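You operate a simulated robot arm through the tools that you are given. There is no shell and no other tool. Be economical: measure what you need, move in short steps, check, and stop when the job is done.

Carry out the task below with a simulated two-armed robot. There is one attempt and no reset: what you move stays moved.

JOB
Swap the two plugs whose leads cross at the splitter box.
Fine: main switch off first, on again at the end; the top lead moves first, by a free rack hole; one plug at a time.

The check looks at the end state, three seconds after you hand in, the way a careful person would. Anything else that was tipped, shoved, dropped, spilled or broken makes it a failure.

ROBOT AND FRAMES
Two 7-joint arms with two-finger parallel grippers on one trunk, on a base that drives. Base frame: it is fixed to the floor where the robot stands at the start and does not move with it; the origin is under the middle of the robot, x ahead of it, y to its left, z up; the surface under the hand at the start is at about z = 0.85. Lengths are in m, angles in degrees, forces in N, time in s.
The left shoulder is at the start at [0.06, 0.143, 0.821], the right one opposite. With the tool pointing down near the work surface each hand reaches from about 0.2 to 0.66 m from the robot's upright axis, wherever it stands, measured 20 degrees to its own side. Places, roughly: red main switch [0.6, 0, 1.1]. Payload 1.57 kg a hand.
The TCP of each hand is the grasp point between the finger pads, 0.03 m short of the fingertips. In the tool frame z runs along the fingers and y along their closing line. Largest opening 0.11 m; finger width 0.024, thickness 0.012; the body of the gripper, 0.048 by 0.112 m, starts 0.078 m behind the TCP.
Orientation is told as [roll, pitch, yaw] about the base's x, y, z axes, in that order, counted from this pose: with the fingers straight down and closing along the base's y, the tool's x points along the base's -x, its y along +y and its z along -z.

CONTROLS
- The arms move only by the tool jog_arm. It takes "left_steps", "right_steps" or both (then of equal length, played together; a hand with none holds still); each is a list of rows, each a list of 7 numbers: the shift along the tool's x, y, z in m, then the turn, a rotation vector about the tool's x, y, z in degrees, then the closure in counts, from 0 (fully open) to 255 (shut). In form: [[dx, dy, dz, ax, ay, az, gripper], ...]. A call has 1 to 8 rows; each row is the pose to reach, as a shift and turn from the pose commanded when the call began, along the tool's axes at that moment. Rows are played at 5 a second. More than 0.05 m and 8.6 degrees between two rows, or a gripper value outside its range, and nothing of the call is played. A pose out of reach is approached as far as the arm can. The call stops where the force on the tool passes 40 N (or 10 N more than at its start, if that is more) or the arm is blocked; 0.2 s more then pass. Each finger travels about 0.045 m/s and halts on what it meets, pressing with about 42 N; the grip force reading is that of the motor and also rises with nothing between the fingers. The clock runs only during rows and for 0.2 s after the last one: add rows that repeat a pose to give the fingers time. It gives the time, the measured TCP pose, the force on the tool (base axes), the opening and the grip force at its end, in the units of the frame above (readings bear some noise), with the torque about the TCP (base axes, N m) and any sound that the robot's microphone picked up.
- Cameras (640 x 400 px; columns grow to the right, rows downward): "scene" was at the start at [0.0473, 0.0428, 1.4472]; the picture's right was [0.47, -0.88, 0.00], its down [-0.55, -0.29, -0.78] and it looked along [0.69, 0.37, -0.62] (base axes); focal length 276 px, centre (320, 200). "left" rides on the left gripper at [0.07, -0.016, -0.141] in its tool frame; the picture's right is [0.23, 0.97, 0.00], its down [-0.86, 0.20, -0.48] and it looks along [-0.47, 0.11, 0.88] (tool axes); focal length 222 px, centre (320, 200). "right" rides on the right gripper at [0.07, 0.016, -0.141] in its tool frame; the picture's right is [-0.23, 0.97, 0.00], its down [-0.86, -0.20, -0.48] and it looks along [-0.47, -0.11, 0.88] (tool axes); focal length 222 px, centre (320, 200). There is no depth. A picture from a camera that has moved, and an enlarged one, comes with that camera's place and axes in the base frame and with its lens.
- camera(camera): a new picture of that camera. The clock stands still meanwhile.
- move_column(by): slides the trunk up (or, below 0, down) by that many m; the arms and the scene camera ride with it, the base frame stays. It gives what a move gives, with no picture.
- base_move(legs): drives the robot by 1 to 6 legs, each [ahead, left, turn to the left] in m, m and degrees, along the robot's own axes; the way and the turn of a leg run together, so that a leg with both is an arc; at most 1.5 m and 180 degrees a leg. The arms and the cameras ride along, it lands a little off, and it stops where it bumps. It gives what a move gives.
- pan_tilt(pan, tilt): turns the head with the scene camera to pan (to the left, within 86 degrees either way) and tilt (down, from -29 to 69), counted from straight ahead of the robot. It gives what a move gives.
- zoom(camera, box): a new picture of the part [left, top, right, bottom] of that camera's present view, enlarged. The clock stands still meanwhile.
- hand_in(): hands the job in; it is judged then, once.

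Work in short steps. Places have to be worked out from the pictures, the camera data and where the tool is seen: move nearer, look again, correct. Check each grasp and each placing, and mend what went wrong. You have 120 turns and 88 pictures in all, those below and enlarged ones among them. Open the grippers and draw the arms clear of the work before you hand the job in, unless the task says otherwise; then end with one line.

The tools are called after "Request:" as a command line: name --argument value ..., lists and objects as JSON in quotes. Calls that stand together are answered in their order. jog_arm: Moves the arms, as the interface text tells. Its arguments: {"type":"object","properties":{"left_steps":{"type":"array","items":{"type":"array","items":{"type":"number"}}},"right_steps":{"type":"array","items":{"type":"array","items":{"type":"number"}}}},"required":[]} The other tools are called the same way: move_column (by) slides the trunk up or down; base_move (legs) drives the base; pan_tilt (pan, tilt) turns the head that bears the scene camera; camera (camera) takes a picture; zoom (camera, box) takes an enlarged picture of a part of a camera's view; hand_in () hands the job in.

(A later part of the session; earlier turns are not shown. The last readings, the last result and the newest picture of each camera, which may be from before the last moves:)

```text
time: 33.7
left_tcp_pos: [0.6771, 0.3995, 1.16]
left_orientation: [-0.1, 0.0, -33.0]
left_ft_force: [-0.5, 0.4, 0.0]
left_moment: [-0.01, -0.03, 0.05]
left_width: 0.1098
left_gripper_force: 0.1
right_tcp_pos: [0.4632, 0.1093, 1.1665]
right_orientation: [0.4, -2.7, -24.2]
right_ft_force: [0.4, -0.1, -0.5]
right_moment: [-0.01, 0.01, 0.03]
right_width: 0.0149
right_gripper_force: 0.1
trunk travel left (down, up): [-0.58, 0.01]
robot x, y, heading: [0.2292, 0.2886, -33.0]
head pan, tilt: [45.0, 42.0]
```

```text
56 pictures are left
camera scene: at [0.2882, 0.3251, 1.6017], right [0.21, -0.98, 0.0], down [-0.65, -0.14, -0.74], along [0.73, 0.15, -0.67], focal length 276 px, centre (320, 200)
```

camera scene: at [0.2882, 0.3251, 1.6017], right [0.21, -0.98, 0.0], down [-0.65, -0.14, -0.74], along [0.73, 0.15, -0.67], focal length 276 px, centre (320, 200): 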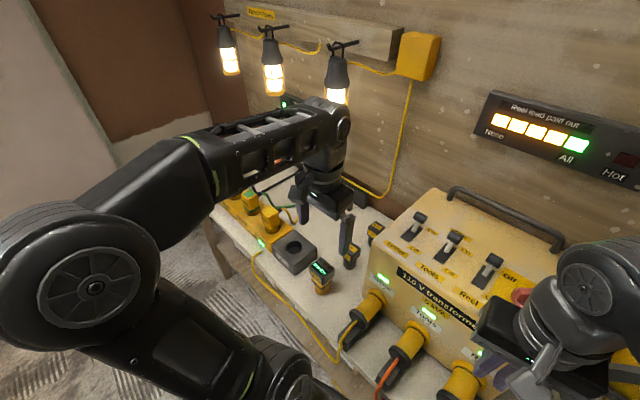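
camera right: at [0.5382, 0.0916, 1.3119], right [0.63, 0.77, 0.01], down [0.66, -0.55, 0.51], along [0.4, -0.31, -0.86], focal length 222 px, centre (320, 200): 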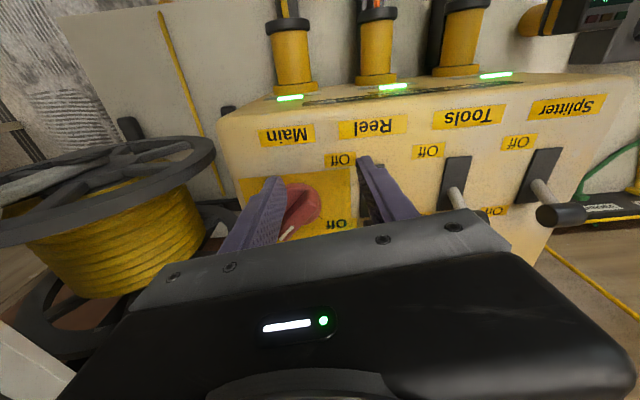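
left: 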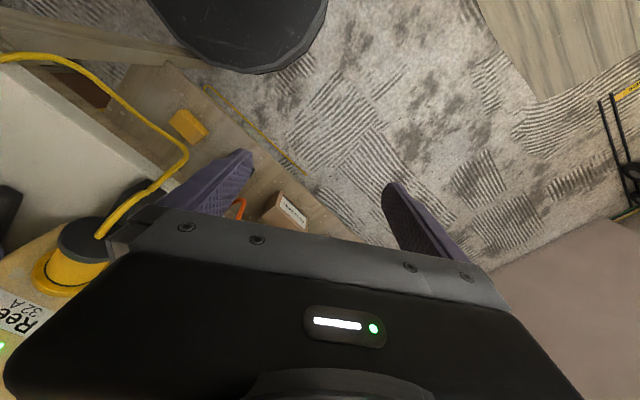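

Power came back: closing the fingers before retracting likely caught the bar and turned it back. I check the knob.

Request:
zoom --camera "scene" --box '[400, 190, 640, 340]'

Request:
camera --camera "right"

```text
2.67 times, centred on (520, 265) of scene
camera zoom: at [0.2882, 0.3251, 1.6017], right [0.21, -0.98, 0.0], down [-0.65, -0.14, -0.74], along [0.73, 0.15, -0.67], focal length 737 px, centre (-213, 27)
```

zoom: 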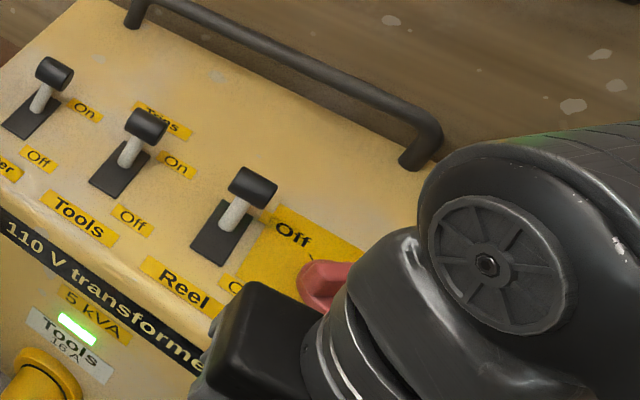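

```text
54 pictures are left
camera right: at [0.3983, 0.1546, 1.305], right [0.61, 0.8, 0.02], down [0.68, -0.53, 0.52], along [0.42, -0.3, -0.86], focal length 222 px, centre (320, 200)
```

right: 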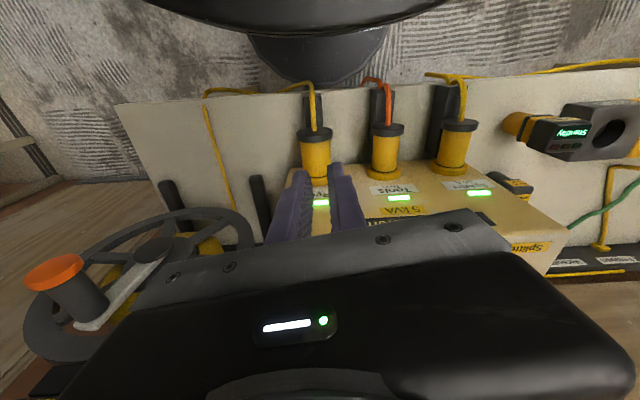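

The bar is turned back toward On. I return above it with fingers open and look.

Request:
jog_arm --right_steps '[[-0.035, -0.005, -0.01, 0, 0, 0, 90], [-0.075, -0.01, -0.014, 0, 0, 0, 90], [-0.11, -0.02, -0.014, 0, 0, 0, 90], [-0.145, -0.027, -0.014, 0, 0, 0, 90], [-0.17, -0.031, -0.014, 0, 0, 0, 90], [-0.19, -0.035, -0.014, 0, 0, 0, 90]]'

Request:
zoom --camera "right" --box '[220, 120, 420, 245]'

```text
time: 35.1
left_tcp_pos: [0.6777, 0.4001, 1.1601]
left_orientation: [-0.1, -0.1, -32.9]
left_ft_force: [0.5, 0.9, 0.0]
left_moment: [-0.03, 0.03, -0.02]
left_width: 0.1095
left_gripper_force: 0.0
right_tcp_pos: [0.5851, 0.0232, 1.1903]
right_orientation: [0.4, -2.9, -24.2]
right_ft_force: [0.8, 0.5, 0.0]
right_moment: [-0.02, 0.0, 0.0]
right_width: 0.0712
right_gripper_force: 0.1
right hand out of reach, approached as far as the arm can: row 5, 6
trunk travel left (down, up): [-0.58, 0.01]
robot x, y, heading: [0.2291, 0.2887, -33.5]
head pan, tilt: [45.0, 42.0]
```

```text
3.20 times, centred on (320, 182) of right
camera zoom: at [0.5212, 0.0679, 1.3283], right [0.61, 0.8, 0.02], down [0.67, -0.52, 0.52], along [0.42, -0.3, -0.85], focal length 711 px, centre (320, 256)
```

zoom: 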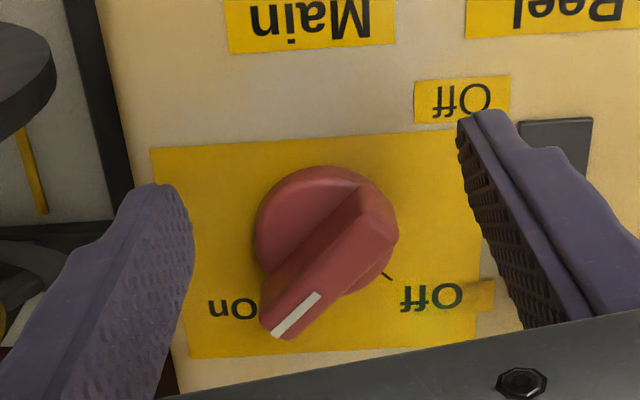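

Pointer is back at On. I repeat the grip: yaw to about -69°, centred on the pivot (0.619, 0.001), then down to z≈1.155 before closing.

Request:
jog_arm --right_steps '[[-0.007, -0.001, 0.004, 0, 0, 7.5, 116], [-0.014, -0.002, 0.008, 0, 0, 15, 116], [-0.021, -0.003, 0.012, 0, 0, 22.5, 116], [-0.028, -0.004, 0.014, 0, 0, 30, 116], [-0.035, -0.005, 0.014, 0, 0, 37.5, 116], [-0.04, -0.006, 0.014, 0, 0, 45, 116], [-0.04, -0.006, 0.025, 0, 0, 45, 116], [-0.04, -0.006, 0.034, 0, 0, 45, 116]]'

Request:
zoom --camera "right" --box '[220, 120, 420, 245]'

```text
time: 36.9
left_tcp_pos: [0.6773, 0.3996, 1.1602]
left_orientation: [0.0, 0.0, -33.0]
left_ft_force: [-0.4, -0.5, 0.2]
left_moment: [-0.02, -0.03, 0.01]
left_width: 0.1096
left_gripper_force: 0.0
right_tcp_pos: [0.6195, 0.0004, 1.1568]
right_orientation: [2.3, -1.7, -69.4]
right_ft_force: [0.1, 0.3, 0.3]
right_moment: [0.02, -0.01, -0.01]
right_width: 0.0599
right_gripper_force: 0.0
trunk travel left (down, up): [-0.58, 0.01]
robot x, y, heading: [0.2296, 0.2869, -33.1]
head pan, tilt: [45.0, 42.0]
```

```text
3.20 times, centred on (320, 182) of right
camera zoom: at [0.6041, 0.0733, 1.296], right [0.99, 0.13, 0.04], down [0.09, -0.86, 0.5], along [0.1, -0.49, -0.87], focal length 711 px, centre (320, 256)
```

zoom: 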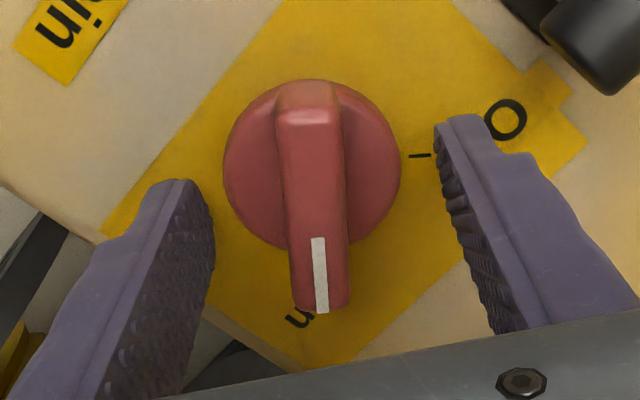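

Well centred. Close on the bar.

Request:
jog_arm --right_steps '[[0, 0, 0, 0, 0, 0, 180], [0, 0, 0, 0, 0, 0, 225], [0, 0, 0, 0, 0, 0, 235], [0, 0, 0, 0, 0, 0, 245]]'

Request:
jog_arm --right_steps '[[0, 0, 0, 0, 0, -8, 245], [0, 0, 0, 0, 0, -16, 245], [0, 0, 0, 0, 0, -24, 245], [0, 0, 0, 0, 0, -32, 245], [0, 0, 0, 0, 0, -40, 245], [0, 0, 0, 0, 0, -48, 245], [0, 0, 0, 0, 0, -56, 245], [0, 0, 0, 0, 0, -64, 245]]'

Request:
jog_arm --right_steps '[[0, 0, 0, 0, 0, -8, 245], [0, 0, 0, 0, 0, -16, 245], [0, 0, 0, 0, 0, -22, 245], [0, 0, 0, 0, 0, -22, 245]]'

Request:
zoom --camera "right" --box '[220, 120, 420, 245]'

```text
time: 37.9
left_tcp_pos: [0.678, 0.3984, 1.1606]
left_orientation: [0.2, 0.0, -33.1]
left_ft_force: [-0.4, 0.5, -0.2]
left_moment: [-0.05, 0.03, -0.01]
left_width: 0.1098
left_gripper_force: 0.0
right_tcp_pos: [0.6193, -0.0001, 1.1569]
right_orientation: [2.1, -1.6, -69.3]
right_ft_force: [-3.1, -2.6, 0.1]
right_moment: [-0.06, 0.58, -0.03]
right_width: 0.0159
right_gripper_force: 20.3
trunk travel left (down, up): [-0.58, 0.01]
robot x, y, heading: [0.2306, 0.2917, -33.0]
head pan, tilt: [45.0, 42.0]
```

```text
time: 39.7
left_tcp_pos: [0.6777, 0.3988, 1.1609]
left_orientation: [0.1, -0.1, -33.0]
left_ft_force: [0.3, 0.1, -0.5]
left_moment: [0.02, -0.03, -0.01]
left_width: 0.11
left_gripper_force: 0.2
right_tcp_pos: [0.6191, -0.0004, 1.1561]
right_orientation: [-0.5, -2.8, -5.1]
right_ft_force: [-10.1, -4.3, 2.4]
right_moment: [0.69, -0.07, 0.01]
right_width: 0.0151
right_gripper_force: 30.9
trunk travel left (down, up): [-0.58, 0.01]
robot x, y, heading: [0.2345, 0.2883, -33.1]
head pan, tilt: [45.0, 42.0]
```

```text
time: 40.7
left_tcp_pos: [0.6762, 0.3985, 1.1604]
left_orientation: [0.1, -0.1, -33.0]
left_ft_force: [-0.2, 0.1, 0.4]
left_moment: [-0.01, -0.03, -0.02]
left_width: 0.11
left_gripper_force: 0.1
right_tcp_pos: [0.6197, 0.0, 1.1567]
right_orientation: [-1.5, -2.4, 16.8]
right_ft_force: [-7.6, -3.3, 4.6]
right_moment: [0.77, -0.42, -0.85]
right_width: 0.017
right_gripper_force: 32.3
trunk travel left (down, up): [-0.58, 0.01]
robot x, y, heading: [0.2302, 0.2907, -33.3]
head pan, tilt: [45.0, 42.0]
```

```text
3.20 times, centred on (320, 182) of right
camera zoom: at [0.5416, -0.0028, 1.2938], right [-0.06, 1.0, -0.02], down [0.85, 0.06, 0.52], along [0.52, 0.02, -0.85], focal length 711 px, centre (320, 256)
```

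zoom: 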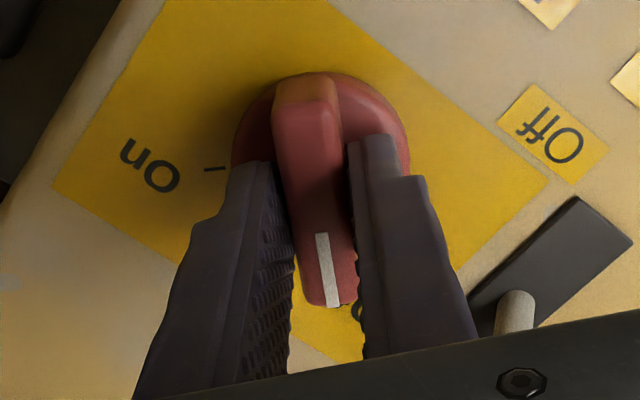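

At Off with the stop felt. Open wide, lift, and slide out along the bar's own axis so the fingers cannot catch it, without closing.

Request:
jog_arm --right_steps '[[0, 0, 0, 0, 0, 0, 160], [0, 0, 0, 0, 0, 0, 130], [0, 0, -0.008, 0, 0, 0, 130], [0.01, 0, -0.016, 0, 0, 0, 130], [0.04, 0, -0.02, 0, 0, 0, 130], [0.075, 0, -0.02, 0, 0, 0, 130]]'

Request:
jog_arm --right_steps '[[0.015, 0.03, 0, 0, 0, 0, 130], [0.03, 0.06, 0, 0, 0, 8, 130], [0.05, 0.1, 0, 0, 0, 16, 130], [0.07, 0.135, 0, 0, 0, 24, 130], [0.09, 0.16, 0, 0, 0, 32, 130], [0.1, 0.17, 0, 0, 0, 40, 130]]'

Request:
camera --camera "scene"

```text
time: 42.1
left_tcp_pos: [0.6772, 0.399, 1.1613]
left_orientation: [0.1, -0.1, -33.0]
left_ft_force: [-0.3, 0.6, 0.7]
left_moment: [0.01, -0.04, 0.01]
left_width: 0.1101
left_gripper_force: 0.1
right_tcp_pos: [0.5477, -0.0217, 1.1708]
right_orientation: [-1.4, -2.3, 16.9]
right_ft_force: [-0.7, 0.3, -0.6]
right_moment: [0.0, -0.01, 0.0]
right_width: 0.0538
right_gripper_force: 0.2
trunk travel left (down, up): [-0.58, 0.01]
robot x, y, heading: [0.2291, 0.2885, -32.9]
head pan, tilt: [45.0, 42.0]
```

```text
time: 43.5
left_tcp_pos: [0.6774, 0.3984, 1.1588]
left_orientation: [0.1, -0.1, -33.0]
left_ft_force: [0.2, 0.9, 0.1]
left_moment: [-0.02, 0.01, -0.01]
left_width: 0.1103
left_gripper_force: 0.0
right_tcp_pos: [0.4026, 0.1135, 1.1623]
right_orientation: [0.4, -2.8, -23.3]
right_ft_force: [-0.5, 0.1, -0.3]
right_moment: [0.03, 0.02, 0.04]
right_width: 0.054
right_gripper_force: 0.0
trunk travel left (down, up): [-0.58, 0.01]
robot x, y, heading: [0.2311, 0.2871, -33.1]
head pan, tilt: [45.0, 42.0]
```

```text
50 pictures are left
camera scene: at [0.2881, 0.3252, 1.6017], right [0.21, -0.98, 0.0], down [-0.65, -0.14, -0.74], along [0.73, 0.15, -0.67], focal length 276 px, centre (320, 200)
```

scene: 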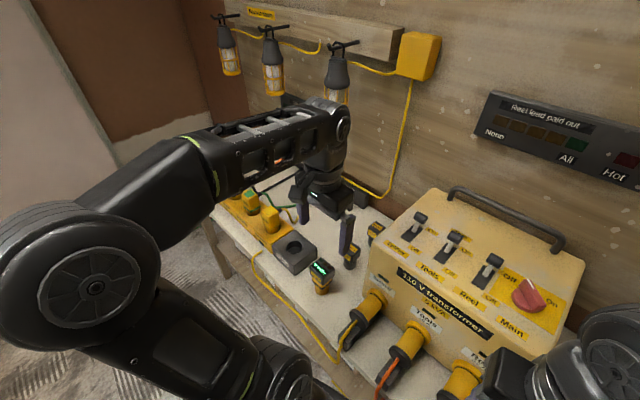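

Main is off and everything dark. I drive back slightly, left along the bench to face the splitter, and look.

Request:
base_move --legs '[[-0.09, 0, 0], [0, 0.73, 0]]'

Request:
pan_tilt --pan -10 --tilt 48

Request:
camera --camera "scene"

```text
time: 48.2
left_tcp_pos: [1.0058, 1.0618, 1.1606]
left_orientation: [-0.1, -0.1, -33.1]
left_ft_force: [-0.5, 0.6, -0.2]
left_moment: [-0.01, 0.04, -0.02]
left_width: 0.1099
left_gripper_force: 0.0
right_tcp_pos: [0.7298, 0.7773, 1.1638]
right_orientation: [0.3, -2.7, -23.4]
right_ft_force: [-0.5, -0.3, 0.2]
right_moment: [-0.02, 0.01, 0.03]
right_width: 0.054
right_gripper_force: 0.1
trunk travel left (down, up): [-0.58, 0.01]
robot x, y, heading: [0.5573, 0.9543, -33.2]
head pan, tilt: [45.0, 42.0]
```

```text
time: 49.5
left_tcp_pos: [1.0056, 1.0617, 1.1593]
left_orientation: [0.1, 0.0, -33.1]
left_ft_force: [-0.4, -1.0, 0.0]
left_moment: [0.0, 0.01, 0.01]
left_width: 0.1102
left_gripper_force: 0.1
right_tcp_pos: [0.7294, 0.7773, 1.1635]
right_orientation: [0.3, -2.8, -23.4]
right_ft_force: [0.0, -0.8, 0.1]
right_moment: [0.0, 0.0, -0.03]
right_width: 0.0541
right_gripper_force: 0.1
trunk travel left (down, up): [-0.58, 0.01]
robot x, y, heading: [0.5553, 0.9517, -33.0]
head pan, tilt: [-10.0, 48.0]
```

```text
49 pictures are left
camera scene: at [0.5912, 0.9179, 1.5932], right [-0.68, -0.73, 0.0], down [-0.54, 0.51, -0.67], along [0.49, -0.46, -0.74], focal length 276 px, centre (320, 200)
```

scene: 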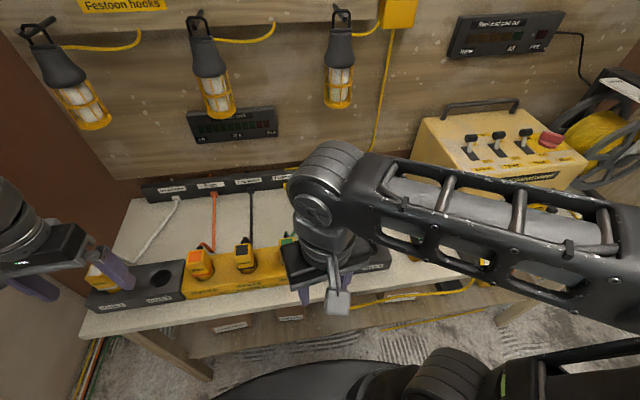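

The hand blocks the scene view, but its own camera should see the plugs.

Request:
camera --camera "right"

```text
48 pictures are left
camera right: at [0.6657, 0.8216, 1.3018], right [0.59, 0.8, 0.02], down [0.68, -0.52, 0.52], along [0.42, -0.3, -0.86], focal length 222 px, centre (320, 200)
```

right: 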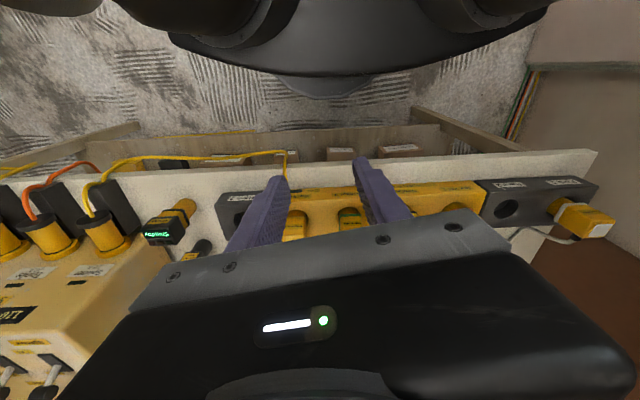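

I move the right hand aside to the right to free the scene view.

Request:
jog_arm --right_steps '[[0, -0.045, 0, 0, 0, 0, 130], [0, -0.09, 0, 0, 0, 0, 130], [0, -0.135, 0, 0, 0, 0, 130], [0, -0.18, 0, 0, 0, 0, 130], [0, -0.225, 0, 0, 0, 0, 130], [0, -0.26, 0, 0, 0, 0, 130]]'

Request:
zoom --camera "scene" --box '[80, 160, 400, 360]'

```text
time: 50.9
left_tcp_pos: [1.0059, 1.0611, 1.1607]
left_orientation: [0.0, 0.0, -33.2]
left_ft_force: [0.3, 0.1, -0.6]
left_moment: [0.01, -0.04, -0.01]
left_width: 0.1103
left_gripper_force: 0.1
right_tcp_pos: [0.6281, 0.5379, 1.1621]
right_orientation: [0.4, -2.6, -23.3]
right_ft_force: [0.1, 0.5, 0.6]
right_moment: [0.0, -0.02, -0.01]
right_width: 0.0536
right_gripper_force: 0.0
right hand out of reach, approached as far as the arm can: row 2, 3
trunk travel left (down, up): [-0.58, 0.01]
robot x, y, heading: [0.5616, 0.9514, -33.2]
head pan, tilt: [-10.0, 48.0]
```

```text
2.00 times, centred on (240, 260) of scene
camera zoom: at [0.5912, 0.9176, 1.5932], right [-0.68, -0.73, 0.0], down [-0.54, 0.51, -0.67], along [0.49, -0.46, -0.74], focal length 553 px, centre (480, 80)
```

zoom: 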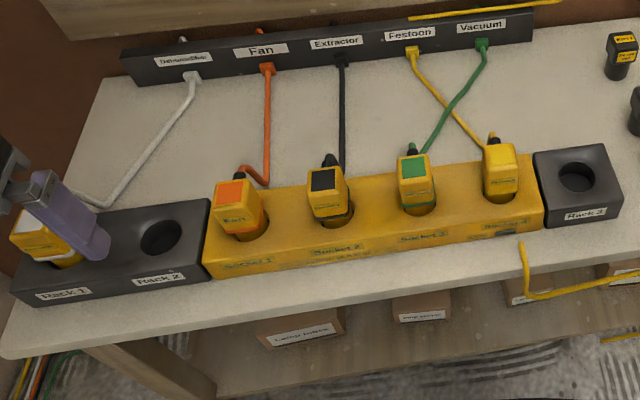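

Clear: Vacuum (green, Socket 3) and Festoon (yellow, Socket 4) cross; Rack 3 hole at right is free. I enlarge the crossing to see which is on top.

Request:
zoom --camera "scene" --box '[270, 165, 400, 280]'

```text
3.48 times, centred on (335, 222) of scene
camera zoom: at [0.5912, 0.9176, 1.5932], right [-0.68, -0.73, 0.0], down [-0.54, 0.51, -0.67], along [0.49, -0.46, -0.74], focal length 962 px, centre (268, 122)
```

zoom: 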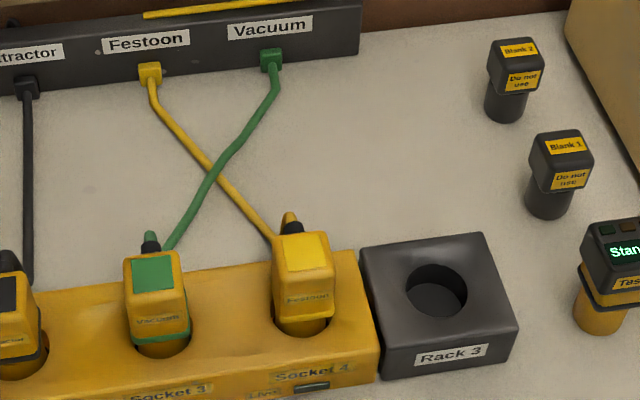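

Green (Vacuum) lies on top, so it goes first, to Rack 3. I estimate its plug top at about (0.935, 0.708, 0.985). I move the right hand above it at z≈1.12, yaw -33°.

Request:
jog_arm --right_steps '[[-0.027, 0.035, 0, 0, 0, 1.2, 81], [-0.054, 0.07, 0, 0, 0, 2.4, 81], [-0.081, 0.105, 0, 0, 0, 3.6, 81], [-0.108, 0.14, 0, 0, 0, 4.8, 81], [-0.135, 0.175, 0.01, 0, 0, 6, 81], [-0.162, 0.21, 0.02, 0, 0, 7.2, 81], [-0.189, 0.244, 0.03, 0, 0, 8.5, 81], [-0.215, 0.278, 0.04, 0, 0, 9.7, 81]]'

Request:
camera --camera "right"

```text
time: 52.7
left_tcp_pos: [1.0065, 1.0626, 1.1596]
left_orientation: [0.0, 0.0, -33.1]
left_ft_force: [-0.5, 0.4, 0.1]
left_moment: [-0.02, 0.0, 0.0]
left_width: 0.11
left_gripper_force: 0.0
right_tcp_pos: [0.9369, 0.7066, 1.1356]
right_orientation: [0.7, -2.6, -33.1]
right_ft_force: [-0.3, 0.6, -0.3]
right_moment: [-0.02, 0.02, -0.02]
right_width: 0.075
right_gripper_force: 0.0
trunk travel left (down, up): [-0.58, 0.01]
robot x, y, heading: [0.5558, 0.9506, -33.2]
head pan, tilt: [-10.0, 48.0]
```

```text
45 pictures are left
camera right: at [0.8817, 0.7609, 1.2737], right [0.72, 0.69, 0.02], down [0.58, -0.63, 0.51], along [0.37, -0.36, -0.86], focal length 222 px, centre (320, 200)
```

right: 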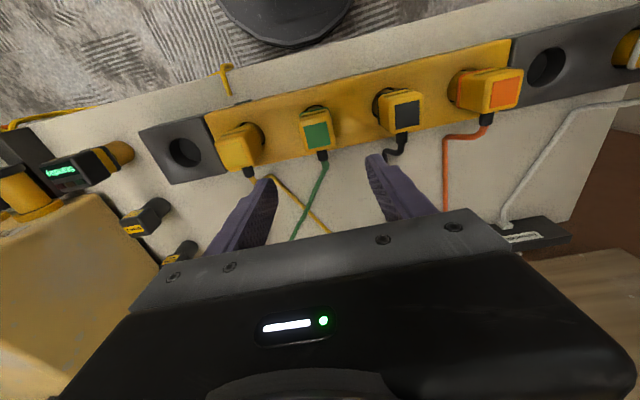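

Hand camera puts the green plug at (0.936,0.710), right under the hand. I level the tool and descend to z≈1.03, then check.

Request:
jog_arm --right_steps '[[0.0, 0.002, 0.03, 0.7, 2.6, 0, 81], [0.0, 0.003, 0.07, 0.7, 2.6, 0, 81], [0.0, 0.003, 0.105, 0.7, 2.6, 0, 81]]'

Request:
camera --camera "right"

```text
time: 53.5
left_tcp_pos: [1.0065, 1.0626, 1.1603]
left_orientation: [0.0, 0.0, -33.0]
left_ft_force: [-0.3, -0.9, 0.3]
left_moment: [-0.01, 0.02, -0.01]
left_width: 0.11
left_gripper_force: 0.0
right_tcp_pos: [0.9422, 0.71, 1.0325]
right_orientation: [0.1, 0.0, -33.1]
right_ft_force: [-0.2, 0.9, -0.1]
right_moment: [-0.01, -0.04, -0.01]
right_width: 0.0752
right_gripper_force: 0.1
trunk travel left (down, up): [-0.58, 0.01]
robot x, y, heading: [0.5577, 0.9544, -33.1]
head pan, tilt: [-10.0, 48.0]
```

```text
44 pictures are left
camera right: at [0.8926, 0.7608, 1.1738], right [0.72, 0.69, 0.0], down [0.61, -0.64, 0.48], along [0.33, -0.34, -0.88], focal length 222 px, centre (320, 200)
```

right: 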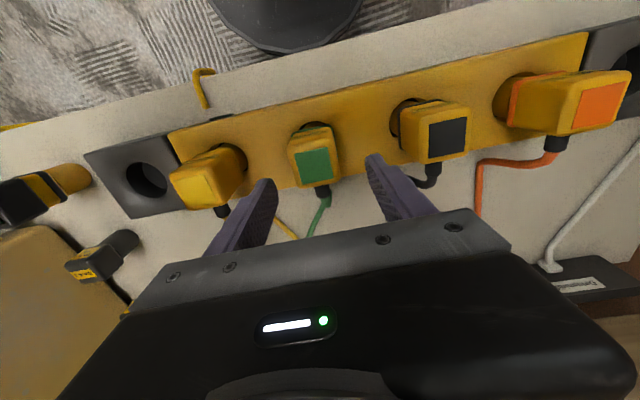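

Small correction and descend around the plug to z≈0.957, then close.

Request:
jog_arm --right_steps '[[0.0037, -0.0035, 0.02, 0, 0, 0, 81], [0.0037, -0.0035, 0.05, 0, 0, 0, 81], [0.0037, -0.0035, 0.073, 0, 0, 0, 81]]'

Request:
camera --camera "right"

```text
time: 54.3
left_tcp_pos: [1.0051, 1.0616, 1.1601]
left_orientation: [0.0, 0.0, -33.1]
left_ft_force: [-0.1, -0.2, -0.2]
left_moment: [0.0, 0.02, -0.05]
left_width: 0.11
left_gripper_force: 0.1
right_tcp_pos: [0.9371, 0.7069, 0.9585]
right_orientation: [0.2, -0.1, -33.1]
right_ft_force: [-0.8, -0.6, -0.7]
right_moment: [0.03, 0.0, 0.01]
right_width: 0.0749
right_gripper_force: 0.1
trunk travel left (down, up): [-0.58, 0.01]
robot x, y, heading: [0.5572, 0.9523, -33.1]
head pan, tilt: [-10.0, 48.0]
```

```text
43 pictures are left
camera right: at [0.8856, 0.7588, 1.099], right [0.72, 0.69, 0.0], down [0.61, -0.63, 0.48], along [0.33, -0.34, -0.88], focal length 222 px, centre (320, 200)
```

right: 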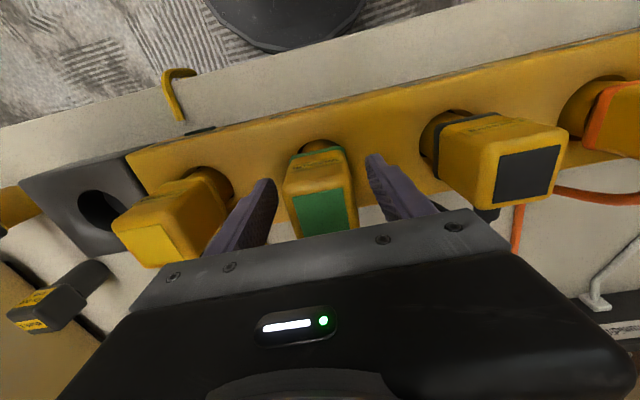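

Straddling the green plug cleanly. Close.

Request:
jog_arm --right_steps '[[0, 0, 0, 0, 0, 0, 120], [0, 0, 0, 0, 0, 0, 150], [0, 0, 0, 0, 0, 0, 190], [0, 0, 0, 0, 0, 0, 220], [0, 0, 0, 0, 0, 0, 220]]'

```text
time: 55.5
left_tcp_pos: [1.0056, 1.0618, 1.1602]
left_orientation: [0.0, -0.3, -33.1]
left_ft_force: [0.5, -0.6, 0.4]
left_moment: [-0.02, 0.0, 0.02]
left_width: 0.11
left_gripper_force: 0.1
right_tcp_pos: [0.9354, 0.7075, 0.9576]
right_orientation: [0.1, 0.0, -33.0]
right_ft_force: [0.3, 0.5, -0.8]
right_moment: [0.03, -0.02, 0.01]
right_width: 0.0434
right_gripper_force: 39.5
trunk travel left (down, up): [-0.58, 0.01]
robot x, y, heading: [0.559, 0.9522, -32.8]
head pan, tilt: [-10.0, 48.0]
```

Grip firm at 43 mm. Pull straight up.

Request:
jog_arm --right_steps '[[0, 0, -0.01, 0, 0, 0, 225], [0, 0, -0.025, 0, 0, 0, 225], [0, 0, -0.045, 0, 0, 0, 225], [0, 0, -0.065, 0, 0, 0, 225], [0, 0, -0.085, 0, 0, 0, 225], [0, 0, -0.105, 0, 0, 0, 225]]'

Request:
zoom --camera "scene" --box '[200, 150, 440, 350]'

Request:
camera --camera "right"

```text
time: 56.9
left_tcp_pos: [1.0059, 1.061, 1.1607]
left_orientation: [0.1, 0.0, -33.1]
left_ft_force: [-0.1, -0.2, 0.1]
left_moment: [-0.01, -0.01, -0.02]
left_width: 0.1101
left_gripper_force: 0.0
right_tcp_pos: [0.9373, 0.7091, 1.0611]
right_orientation: [0.1, 0.0, -33.1]
right_ft_force: [0.1, -0.4, -2.4]
right_moment: [-0.01, 0.01, 0.0]
right_width: 0.0436
right_gripper_force: 42.0
trunk travel left (down, up): [-0.58, 0.01]
robot x, y, heading: [0.5597, 0.954, -33.3]
head pan, tilt: [-10.0, 48.0]
```

```text
2.00 times, centred on (320, 250) of scene
camera zoom: at [0.5911, 0.9178, 1.5932], right [-0.68, -0.73, 0.0], down [-0.54, 0.51, -0.67], along [0.49, -0.46, -0.74], focal length 553 px, centre (320, 100)
```

zoom: 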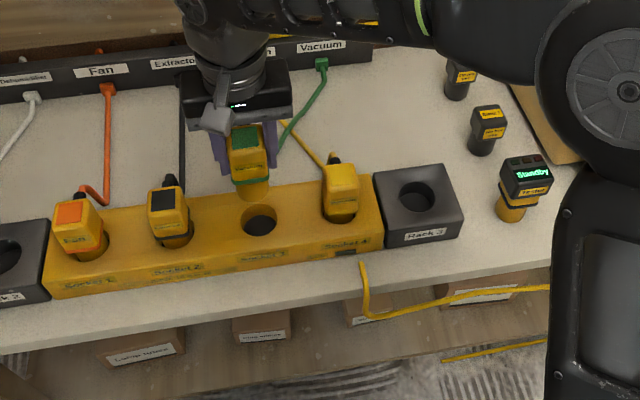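

```text
41 pictures are left
camera right: at [0.8873, 0.7604, 1.2027], right [0.72, 0.69, 0.0], down [0.61, -0.63, 0.48], along [0.33, -0.34, -0.88], focal length 222 px, centre (320, 200)
```

right: 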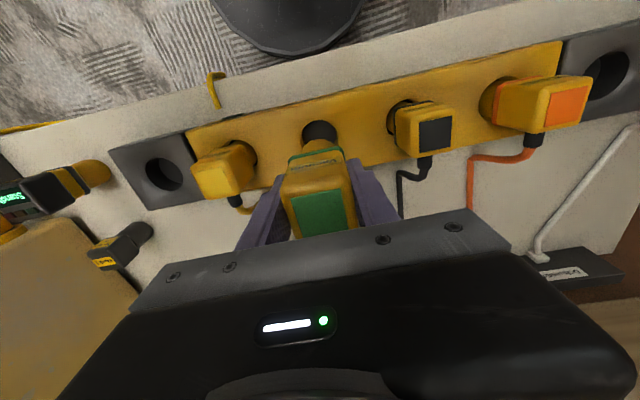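

Plug is out (43.6 mm held, hole empty). I lift to z≈1.15 to clear the yellow plug, shift 0.225 m to the right, and lower to the same height to compare the Rack 3 hole's pixel with the socket hole's (318,132).

Request:
jog_arm --right_steps '[[0, 0, -0.045, 0, 0, 0, 225], [0, 0, -0.088, 0, 0, 0, 225], [0, -0.045, -0.088, 0, 0, 0, 225], [0, -0.09, -0.088, 0, 0, 0, 225], [0, -0.135, -0.088, 0, 0, 0, 225], [0, -0.18, -0.088, 0, 0, 0, 225], [0, -0.225, -0.088, 0, 0, 0, 225]]'

Request:
jog_arm --right_steps '[[0, 0, 0.03, 0, 0, 0, 225], [0, 0, 0.06, 0, 0, 0, 225], [0, 0, 0.086, 0, 0, 0, 225]]'

Request:
camera --camera "right"

```text
time: 58.5
left_tcp_pos: [1.0063, 1.0615, 1.1608]
left_orientation: [0.1, -0.1, -33.2]
left_ft_force: [0.0, -0.9, 0.0]
left_moment: [0.0, 0.04, 0.02]
left_width: 0.1099
left_gripper_force: 0.0
right_tcp_pos: [0.8159, 0.5186, 1.1483]
right_orientation: [0.0, 0.0, -33.0]
right_ft_force: [0.5, -0.1, -1.9]
right_moment: [0.02, -0.01, -0.01]
right_width: 0.0435
right_gripper_force: 41.6
trunk travel left (down, up): [-0.58, 0.01]
robot x, y, heading: [0.5574, 0.9539, -32.9]
head pan, tilt: [-10.0, 48.0]
```

```text
time: 59.3
left_tcp_pos: [1.0062, 1.0626, 1.1592]
left_orientation: [0.0, -0.1, -33.1]
left_ft_force: [-0.1, -0.2, -0.2]
left_moment: [0.0, 0.01, 0.02]
left_width: 0.1099
left_gripper_force: 0.1
right_tcp_pos: [0.8136, 0.5187, 1.0616]
right_orientation: [0.2, 0.0, -33.1]
right_ft_force: [-0.3, 0.3, -1.5]
right_moment: [0.02, 0.03, 0.02]
right_width: 0.0432
right_gripper_force: 42.2
trunk travel left (down, up): [-0.58, 0.01]
robot x, y, heading: [0.5585, 0.9538, -33.2]
head pan, tilt: [-10.0, 48.0]
```

```text
40 pictures are left
camera right: at [0.7646, 0.5699, 1.2039], right [0.72, 0.69, 0.0], down [0.61, -0.63, 0.48], along [0.33, -0.35, -0.88], focal length 222 px, centre (320, 200)
```

right: 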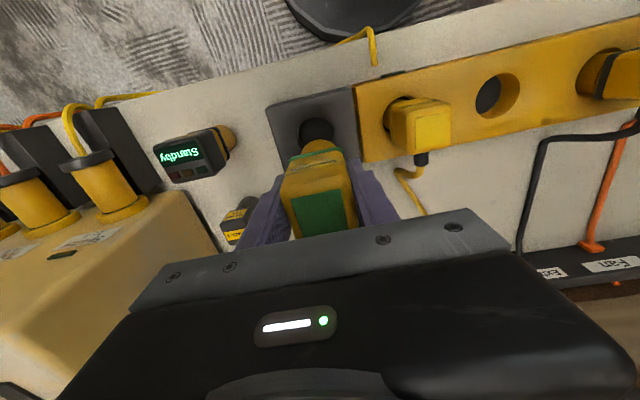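

Almost coincident. I enlarge to see the pin over the hole.

Request:
zoom --camera "right" --box '[250, 70, 400, 180]'

Request:
zoom --camera "scene" --box '[330, 170, 450, 290]'

```text
3.64 times, centred on (325, 125) of right
camera zoom: at [0.7646, 0.5699, 1.2039], right [0.72, 0.69, 0.0], down [0.61, -0.63, 0.48], along [0.33, -0.35, -0.88], focal length 808 px, centre (302, 473)
```

zoom: 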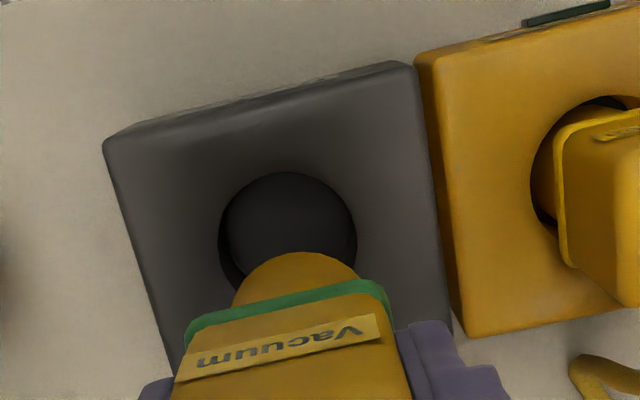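

```text
3.33 times, centred on (390, 230) of scene
camera zoom: at [0.5914, 0.9172, 1.5932], right [-0.68, -0.73, 0.0], down [-0.54, 0.51, -0.67], along [0.49, -0.46, -0.74], focal length 921 px, centre (87, 100)
```

zoom: 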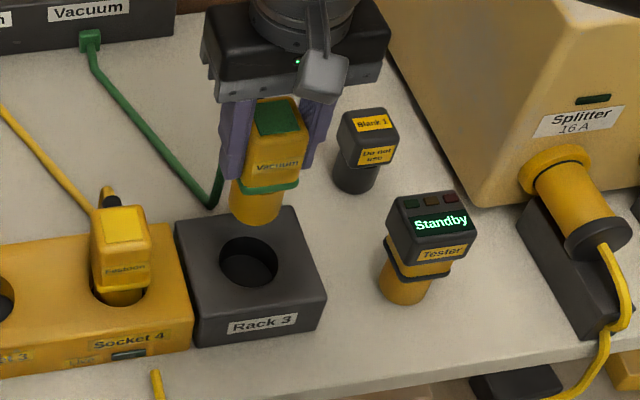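

The hole looks ~3 mm to the −y tool side. I correct, lower to z≈1.015, and check again.

Request:
jog_arm --right_steps '[[-0.001, -0.003, 0.01, 0, 0, 0, 225], [-0.001, -0.003, 0.03, 0, 0, 0, 225], [-0.001, -0.003, 0.04, 0, 0, 0, 225]]'

Request:
zoom --camera "right" --box '[250, 70, 400, 180]'

Request:
zoom --camera "scene" --box '[330, 170, 450, 290]'

```text
time: 60.1
left_tcp_pos: [1.0051, 1.0617, 1.1604]
left_orientation: [-0.1, -0.1, -33.2]
left_ft_force: [0.0, 0.2, 0.4]
left_moment: [-0.02, 0.0, -0.04]
left_width: 0.11
left_gripper_force: 0.1
right_tcp_pos: [0.8143, 0.5159, 1.023]
right_orientation: [0.1, 0.0, -33.2]
right_ft_force: [-0.7, 0.9, -1.3]
right_moment: [-0.01, 0.05, -0.01]
right_width: 0.0434
right_gripper_force: 41.9
trunk travel left (down, up): [-0.58, 0.01]
robot x, y, heading: [0.5621, 0.9544, -33.1]
head pan, tilt: [-10.0, 48.0]
```

```text
3.64 times, centred on (325, 125) of right
camera zoom: at [0.7645, 0.5669, 1.1653], right [0.72, 0.69, 0.0], down [0.61, -0.63, 0.48], along [0.33, -0.34, -0.88], focal length 808 px, centre (302, 473)
```

zoom: 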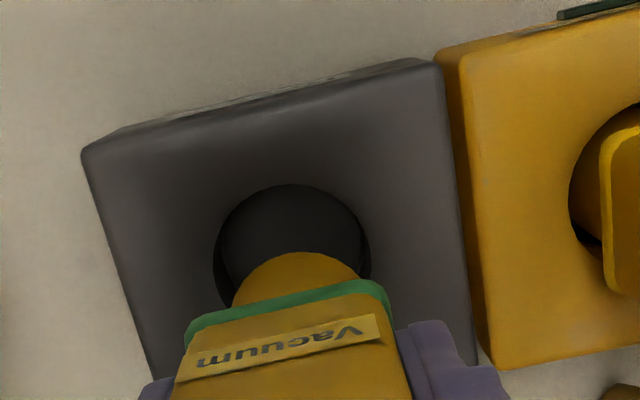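

```text
3.33 times, centred on (390, 230) of scene
camera zoom: at [0.5912, 0.9175, 1.5932], right [-0.68, -0.73, 0.0], down [-0.54, 0.51, -0.67], along [0.49, -0.46, -0.74], focal length 921 px, centre (87, 100)
```

zoom: 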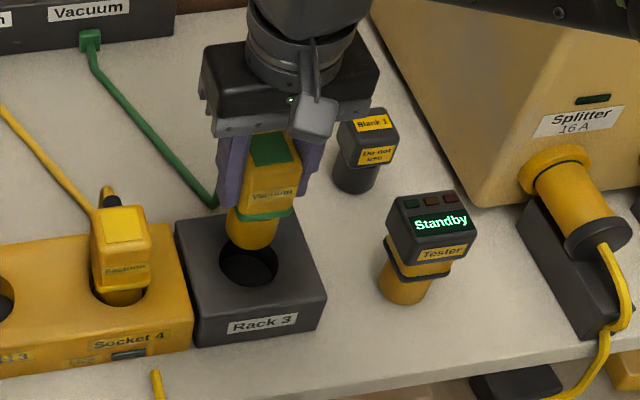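

Pin is within ~2 mm of the hole axis. Tiny correction and insert down with small steps.

Request:
jog_arm --right_steps '[[-0.001, -0.0015, 0.01, 0, 0, 0, 225], [-0.001, -0.0015, 0.02, 0, 0, 0, 225], [-0.001, -0.0015, 0.03, 0, 0, 0, 225], [-0.001, -0.0015, 0.04, 0, 0, 0, 225], [-0.001, -0.0015, 0.05, 0, 0, 0, 225]]'

Request:
zoom --camera "scene" --box '[330, 170, 450, 290]'

```text
time: 61.3
left_tcp_pos: [1.0051, 1.0628, 1.1601]
left_orientation: [-0.1, -0.1, -33.3]
left_ft_force: [0.6, -0.1, 0.2]
left_moment: [0.02, -0.01, -0.01]
left_width: 0.1099
left_gripper_force: 0.0
right_tcp_pos: [0.8128, 0.5158, 0.9726]
right_orientation: [0.1, 0.3, -33.1]
right_ft_force: [-5.9, 4.0, -2.3]
right_moment: [0.32, 0.43, -0.02]
right_width: 0.0435
right_gripper_force: 42.3
trunk travel left (down, up): [-0.58, 0.01]
robot x, y, heading: [0.5554, 0.9539, -33.4]
head pan, tilt: [-10.0, 48.0]
```

```text
3.33 times, centred on (390, 230) of scene
camera zoom: at [0.5906, 0.9181, 1.5932], right [-0.68, -0.73, 0.0], down [-0.54, 0.51, -0.67], along [0.49, -0.46, -0.74], focal length 921 px, centre (87, 100)
```

zoom: 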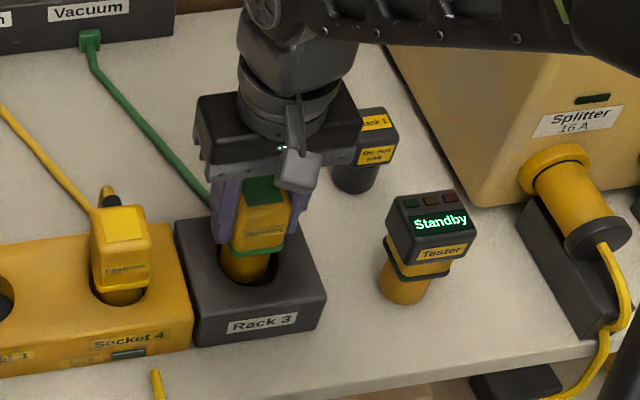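

Pin is in the hole with a slight side push from the far wall; shift 2 mm back and go down the rest.

Request:
jog_arm --right_steps '[[0.002, 0, 0, 0, 0, 0, 225], [0.0025, 0, 0.007, 0, 0, 0, 225], [0.0025, 0, 0.013, 0, 0, 0, 225], [0.0025, 0, 0.017, 0, 0, 0, 225]]'

```text
time: 62.3
left_tcp_pos: [1.0048, 1.0628, 1.1615]
left_orientation: [-0.1, -0.1, -33.0]
left_ft_force: [-0.6, 0.1, -0.2]
left_moment: [0.01, 0.0, 0.01]
left_width: 0.1101
left_gripper_force: 0.0
right_tcp_pos: [0.812, 0.5166, 0.958]
right_orientation: [0.1, -0.2, -33.1]
right_ft_force: [-0.9, -0.2, 12.5]
right_moment: [0.07, 0.2, 0.01]
right_width: 0.0434
right_gripper_force: 42.0
trunk travel left (down, up): [-0.58, 0.01]
robot x, y, heading: [0.5593, 0.9579, -33.1]
head pan, tilt: [-10.0, 48.0]
```

Bottomed at z=0.958 (same as the socket depth). Release, rise, and move over the yellow plug (~(0.875,0.613)).

Request:
jog_arm --right_steps '[[0, 0, -0.001, 0, 0, 0, 150], [0, 0, -0.001, 0, 0, 0, 81], [0, 0, -0.001, 0, 0, 0, 81], [0, 0, -0.03, 0, 0, 0, 81], [0, 0, -0.075, 0, 0, 0, 81], [0, 0, -0.1, 0, 0, 0, 81]]'

Request:
jog_arm --right_steps '[[0, 0.04, 0, 0, 0, 0, 81], [0, 0.08, 0, 0, 0, 0, 81], [0, 0.114, 0, 0, 0, 0, 81], [0, 0.114, 0.025, 0, 0, 0, 81]]'

Request:
camera --camera "right"

Request:
zoom --camera "scene" --box '[240, 160, 440, 300]'

```text
time: 63.7
left_tcp_pos: [1.0074, 1.0611, 1.1604]
left_orientation: [0.0, -0.2, -33.1]
left_ft_force: [0.5, 0.4, -0.1]
left_moment: [0.01, -0.03, -0.01]
left_width: 0.1097
left_gripper_force: 0.1
right_tcp_pos: [0.8134, 0.5166, 1.0591]
right_orientation: [0.1, 0.0, -33.1]
right_ft_force: [-0.6, 0.1, -0.2]
right_moment: [-0.02, 0.02, -0.02]
right_width: 0.075
right_gripper_force: 0.1
trunk travel left (down, up): [-0.58, 0.01]
robot x, y, heading: [0.5585, 0.9532, -33.2]
head pan, tilt: [-10.0, 48.0]
```

```text
time: 64.7
left_tcp_pos: [1.0059, 1.0612, 1.1602]
left_orientation: [0.1, -0.1, -33.1]
left_ft_force: [0.1, -0.2, -0.2]
left_moment: [0.01, -0.01, 0.01]
left_width: 0.11
left_gripper_force: 0.1
right_tcp_pos: [0.8736, 0.6138, 1.0327]
right_orientation: [0.1, 0.0, -33.3]
right_ft_force: [0.5, 0.8, -0.2]
right_moment: [0.0, -0.01, -0.01]
right_width: 0.0748
right_gripper_force: 0.1
trunk travel left (down, up): [-0.58, 0.01]
robot x, y, heading: [0.5581, 0.9561, -33.0]
head pan, tilt: [-10.0, 48.0]
```

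```text
34 pictures are left
camera right: at [0.8243, 0.664, 1.1748], right [0.72, 0.69, 0.0], down [0.61, -0.64, 0.48], along [0.33, -0.34, -0.88], focal length 222 px, centre (320, 200)
```

right: 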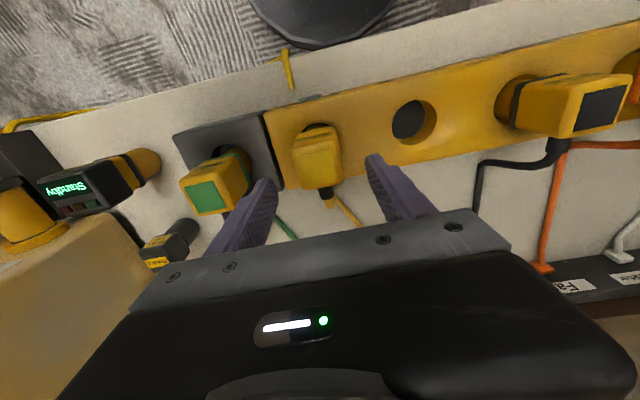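

```text
2.86 times, centred on (340, 230) of scene
camera zoom: at [0.5911, 0.9169, 1.5932], right [-0.68, -0.73, 0.0], down [-0.54, 0.51, -0.67], along [0.49, -0.46, -0.74], focal length 790 px, centre (263, 114)
```

zoom: 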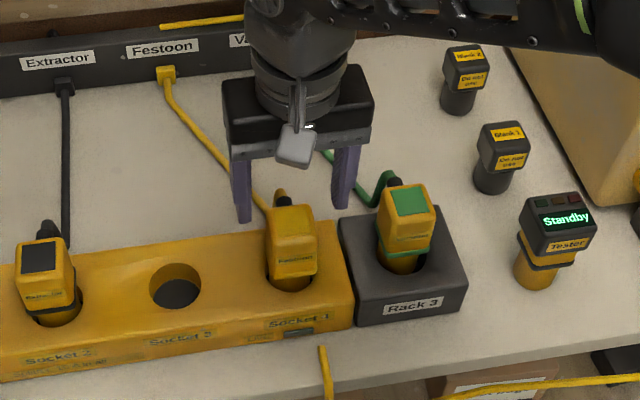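

Green sits well in Rack 3. I enlarge the yellow plug for centring.

Request:
zoom --camera "right" --box '[240, 100, 400, 220]'

```text
3.33 times, centred on (320, 160) of right
camera zoom: at [0.8243, 0.664, 1.1748], right [0.72, 0.69, 0.0], down [0.61, -0.64, 0.48], along [0.33, -0.34, -0.88], focal length 740 px, centre (320, 333)
```

zoom: 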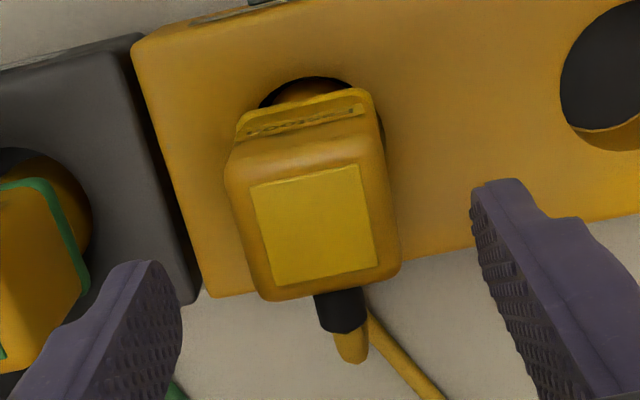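

Label centre equals the green plug's reference pixel within 3 px. I apply the same correction, descend to z≈0.958 and grip.

Request:
jog_arm --right_steps '[[0.0037, -0.001, 0.02, 0, 0, 0, 81], [0.0037, -0.001, 0.05, 0, 0, 0, 81], [0.0037, -0.001, 0.074, 0, 0, 0, 81], [0.0037, -0.001, 0.074, 0, 0, 0, 120], [0.0037, -0.001, 0.074, 0, 0, 0, 150], [0.0037, -0.001, 0.074, 0, 0, 0, 190], [0.0037, -0.001, 0.074, 0, 0, 0, 225], [0.0037, -0.001, 0.074, 0, 0, 0, 225]]'

```text
time: 66.5
left_tcp_pos: [1.0058, 1.0624, 1.1598]
left_orientation: [0.0, 0.0, -33.1]
left_ft_force: [-1.0, 0.3, 0.4]
left_moment: [0.03, -0.02, 0.0]
left_width: 0.1102
left_gripper_force: 0.0
right_tcp_pos: [0.8701, 0.6121, 0.9593]
right_orientation: [0.1, 0.0, -33.1]
right_ft_force: [-0.1, 0.8, 0.1]
right_moment: [0.01, -0.01, 0.01]
right_width: 0.0437
right_gripper_force: 39.1
trunk travel left (down, up): [-0.58, 0.01]
robot x, y, heading: [0.5578, 0.9523, -33.1]
head pan, tilt: [-10.0, 48.0]
```

Yellow gripped. Pull up 0.10 m, then shift 0.115 m left above Socket 3.

Request:
jog_arm --right_steps '[[0, 0, -0.015, 0, 0, 0, 225], [0, 0, -0.04, 0, 0, 0, 225], [0, 0, -0.07, 0, 0, 0, 225], [0, 0, -0.103, 0, 0, 0, 225], [-0.001, 0.04, -0.103, 0, 0, 0, 225], [-0.002, 0.08, -0.103, 0, 0, 0, 225], [-0.0025, 0.115, -0.103, 0, 0, 0, 225]]'

Request:
zoom --camera "right" --box '[250, 70, 400, 180]'

Request:
zoom --camera "scene" --box '[240, 160, 440, 300]'

```text
time: 68.1
left_tcp_pos: [1.0072, 1.0623, 1.1593]
left_orientation: [0.1, 0.0, -33.2]
left_ft_force: [0.0, -0.4, 0.2]
left_moment: [-0.02, -0.01, -0.01]
left_width: 0.1099
left_gripper_force: 0.0
right_tcp_pos: [0.936, 0.7093, 1.0592]
right_orientation: [0.0, 0.1, -33.1]
right_ft_force: [0.1, -0.4, -2.6]
right_moment: [0.0, 0.02, 0.0]
right_width: 0.0435
right_gripper_force: 42.1
trunk travel left (down, up): [-0.58, 0.01]
robot x, y, heading: [0.5533, 0.9503, -33.3]
head pan, tilt: [-10.0, 48.0]
```

```text
3.64 times, centred on (325, 125) of right
camera zoom: at [0.8859, 0.761, 1.2013], right [0.72, 0.69, 0.0], down [0.61, -0.63, 0.48], along [0.33, -0.35, -0.88], focal length 808 px, centre (302, 473)
```

zoom: 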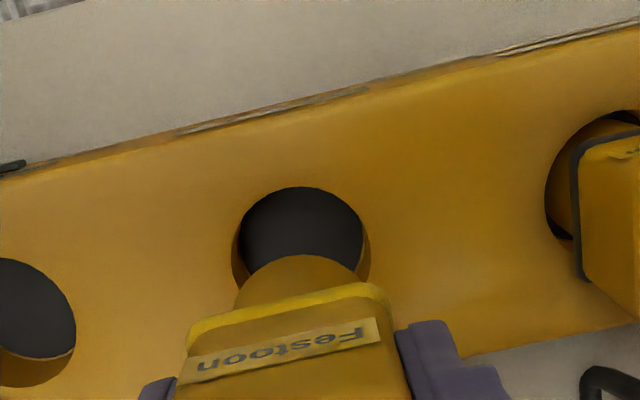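

```text
2.86 times, centred on (340, 230) of scene
camera zoom: at [0.5923, 0.9184, 1.5932], right [-0.68, -0.73, 0.0], down [-0.54, 0.51, -0.67], along [0.49, -0.46, -0.74], focal length 790 px, centre (263, 114)
```

zoom: 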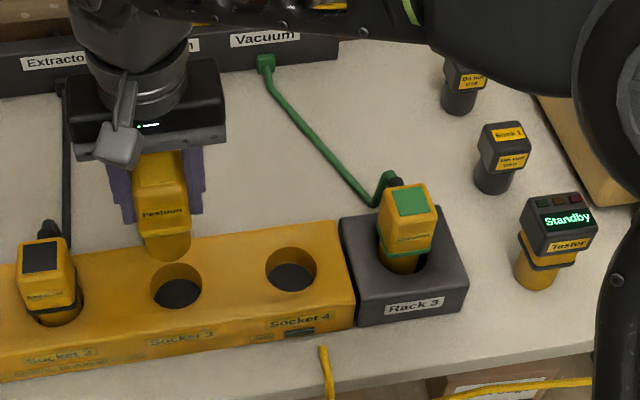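

Aligned laterally (hole col 300 vs pin 299). Move 2 mm away and lower stepwise into Socket 3.

Request:
jog_arm --right_steps '[[-0.002, 0, 0.02, 0, 0, 0, 225], [-0.002, 0, 0.04, 0, 0, 0, 225], [-0.002, 0, 0.055, 0, 0, 0, 225], [-0.002, 0, 0.07, 0, 0, 0, 225], [-0.002, 0, 0.083, 0, 0, 0, 225]]'

Request:
zoom --camera "scene" --box '[240, 160, 440, 300]'

```text
time: 69.3
left_tcp_pos: [1.0061, 1.0625, 1.1616]
left_orientation: [0.0, -0.1, -33.2]
left_ft_force: [-0.9, -0.4, 0.2]
left_moment: [-0.03, 0.0, 0.03]
left_width: 0.11
left_gripper_force: 0.1
right_tcp_pos: [0.9385, 0.7038, 0.9778]
right_orientation: [0.1, 0.0, -33.1]
right_ft_force: [-0.9, 0.6, -1.7]
right_moment: [0.06, 0.11, 0.01]
right_width: 0.0435
right_gripper_force: 41.6
trunk travel left (down, up): [-0.58, 0.01]
robot x, y, heading: [0.558, 0.9542, -33.0]
head pan, tilt: [-10.0, 48.0]
```

```text
2.86 times, centred on (340, 230) of scene
camera zoom: at [0.5914, 0.9178, 1.5932], right [-0.68, -0.73, 0.0], down [-0.54, 0.51, -0.67], along [0.49, -0.46, -0.74], focal length 790 px, centre (263, 114)
```

zoom: 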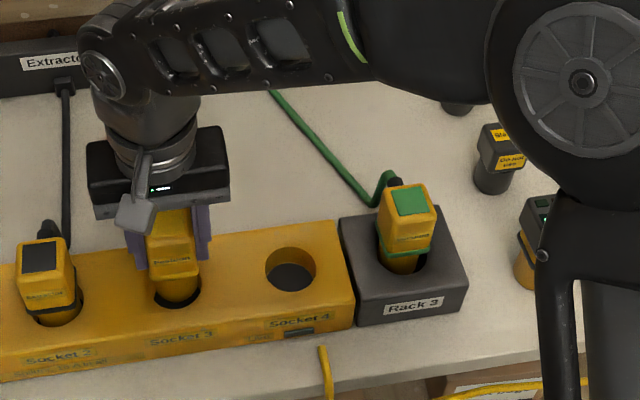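

In the hole, no side force. Press down the remaining ~20 mm until seated.

Request:
jog_arm --right_steps '[[0.001, 0, 0.01, 0, 0, 0, 225], [0.001, 0, 0.017, 0, 0, 0, 225], [0.001, 0, 0.021, 0, 0, 0, 225], [0.001, 0, 0.021, 0, 0, 0, 225]]'

```text
time: 70.3
left_tcp_pos: [1.0053, 1.0621, 1.1607]
left_orientation: [0.0, -0.2, -33.1]
left_ft_force: [-0.3, 0.6, -0.3]
left_moment: [0.0, 0.02, 0.0]
left_width: 0.11
left_gripper_force: 0.0
right_tcp_pos: [0.9363, 0.7064, 0.9582]
right_orientation: [0.1, -0.1, -33.1]
right_ft_force: [-1.1, -2.3, 7.5]
right_moment: [-0.17, 0.18, -0.01]
right_width: 0.0435
right_gripper_force: 42.0
trunk travel left (down, up): [-0.58, 0.01]
robot x, y, heading: [0.5579, 0.953, -33.0]
head pan, tilt: [-10.0, 48.0]
```

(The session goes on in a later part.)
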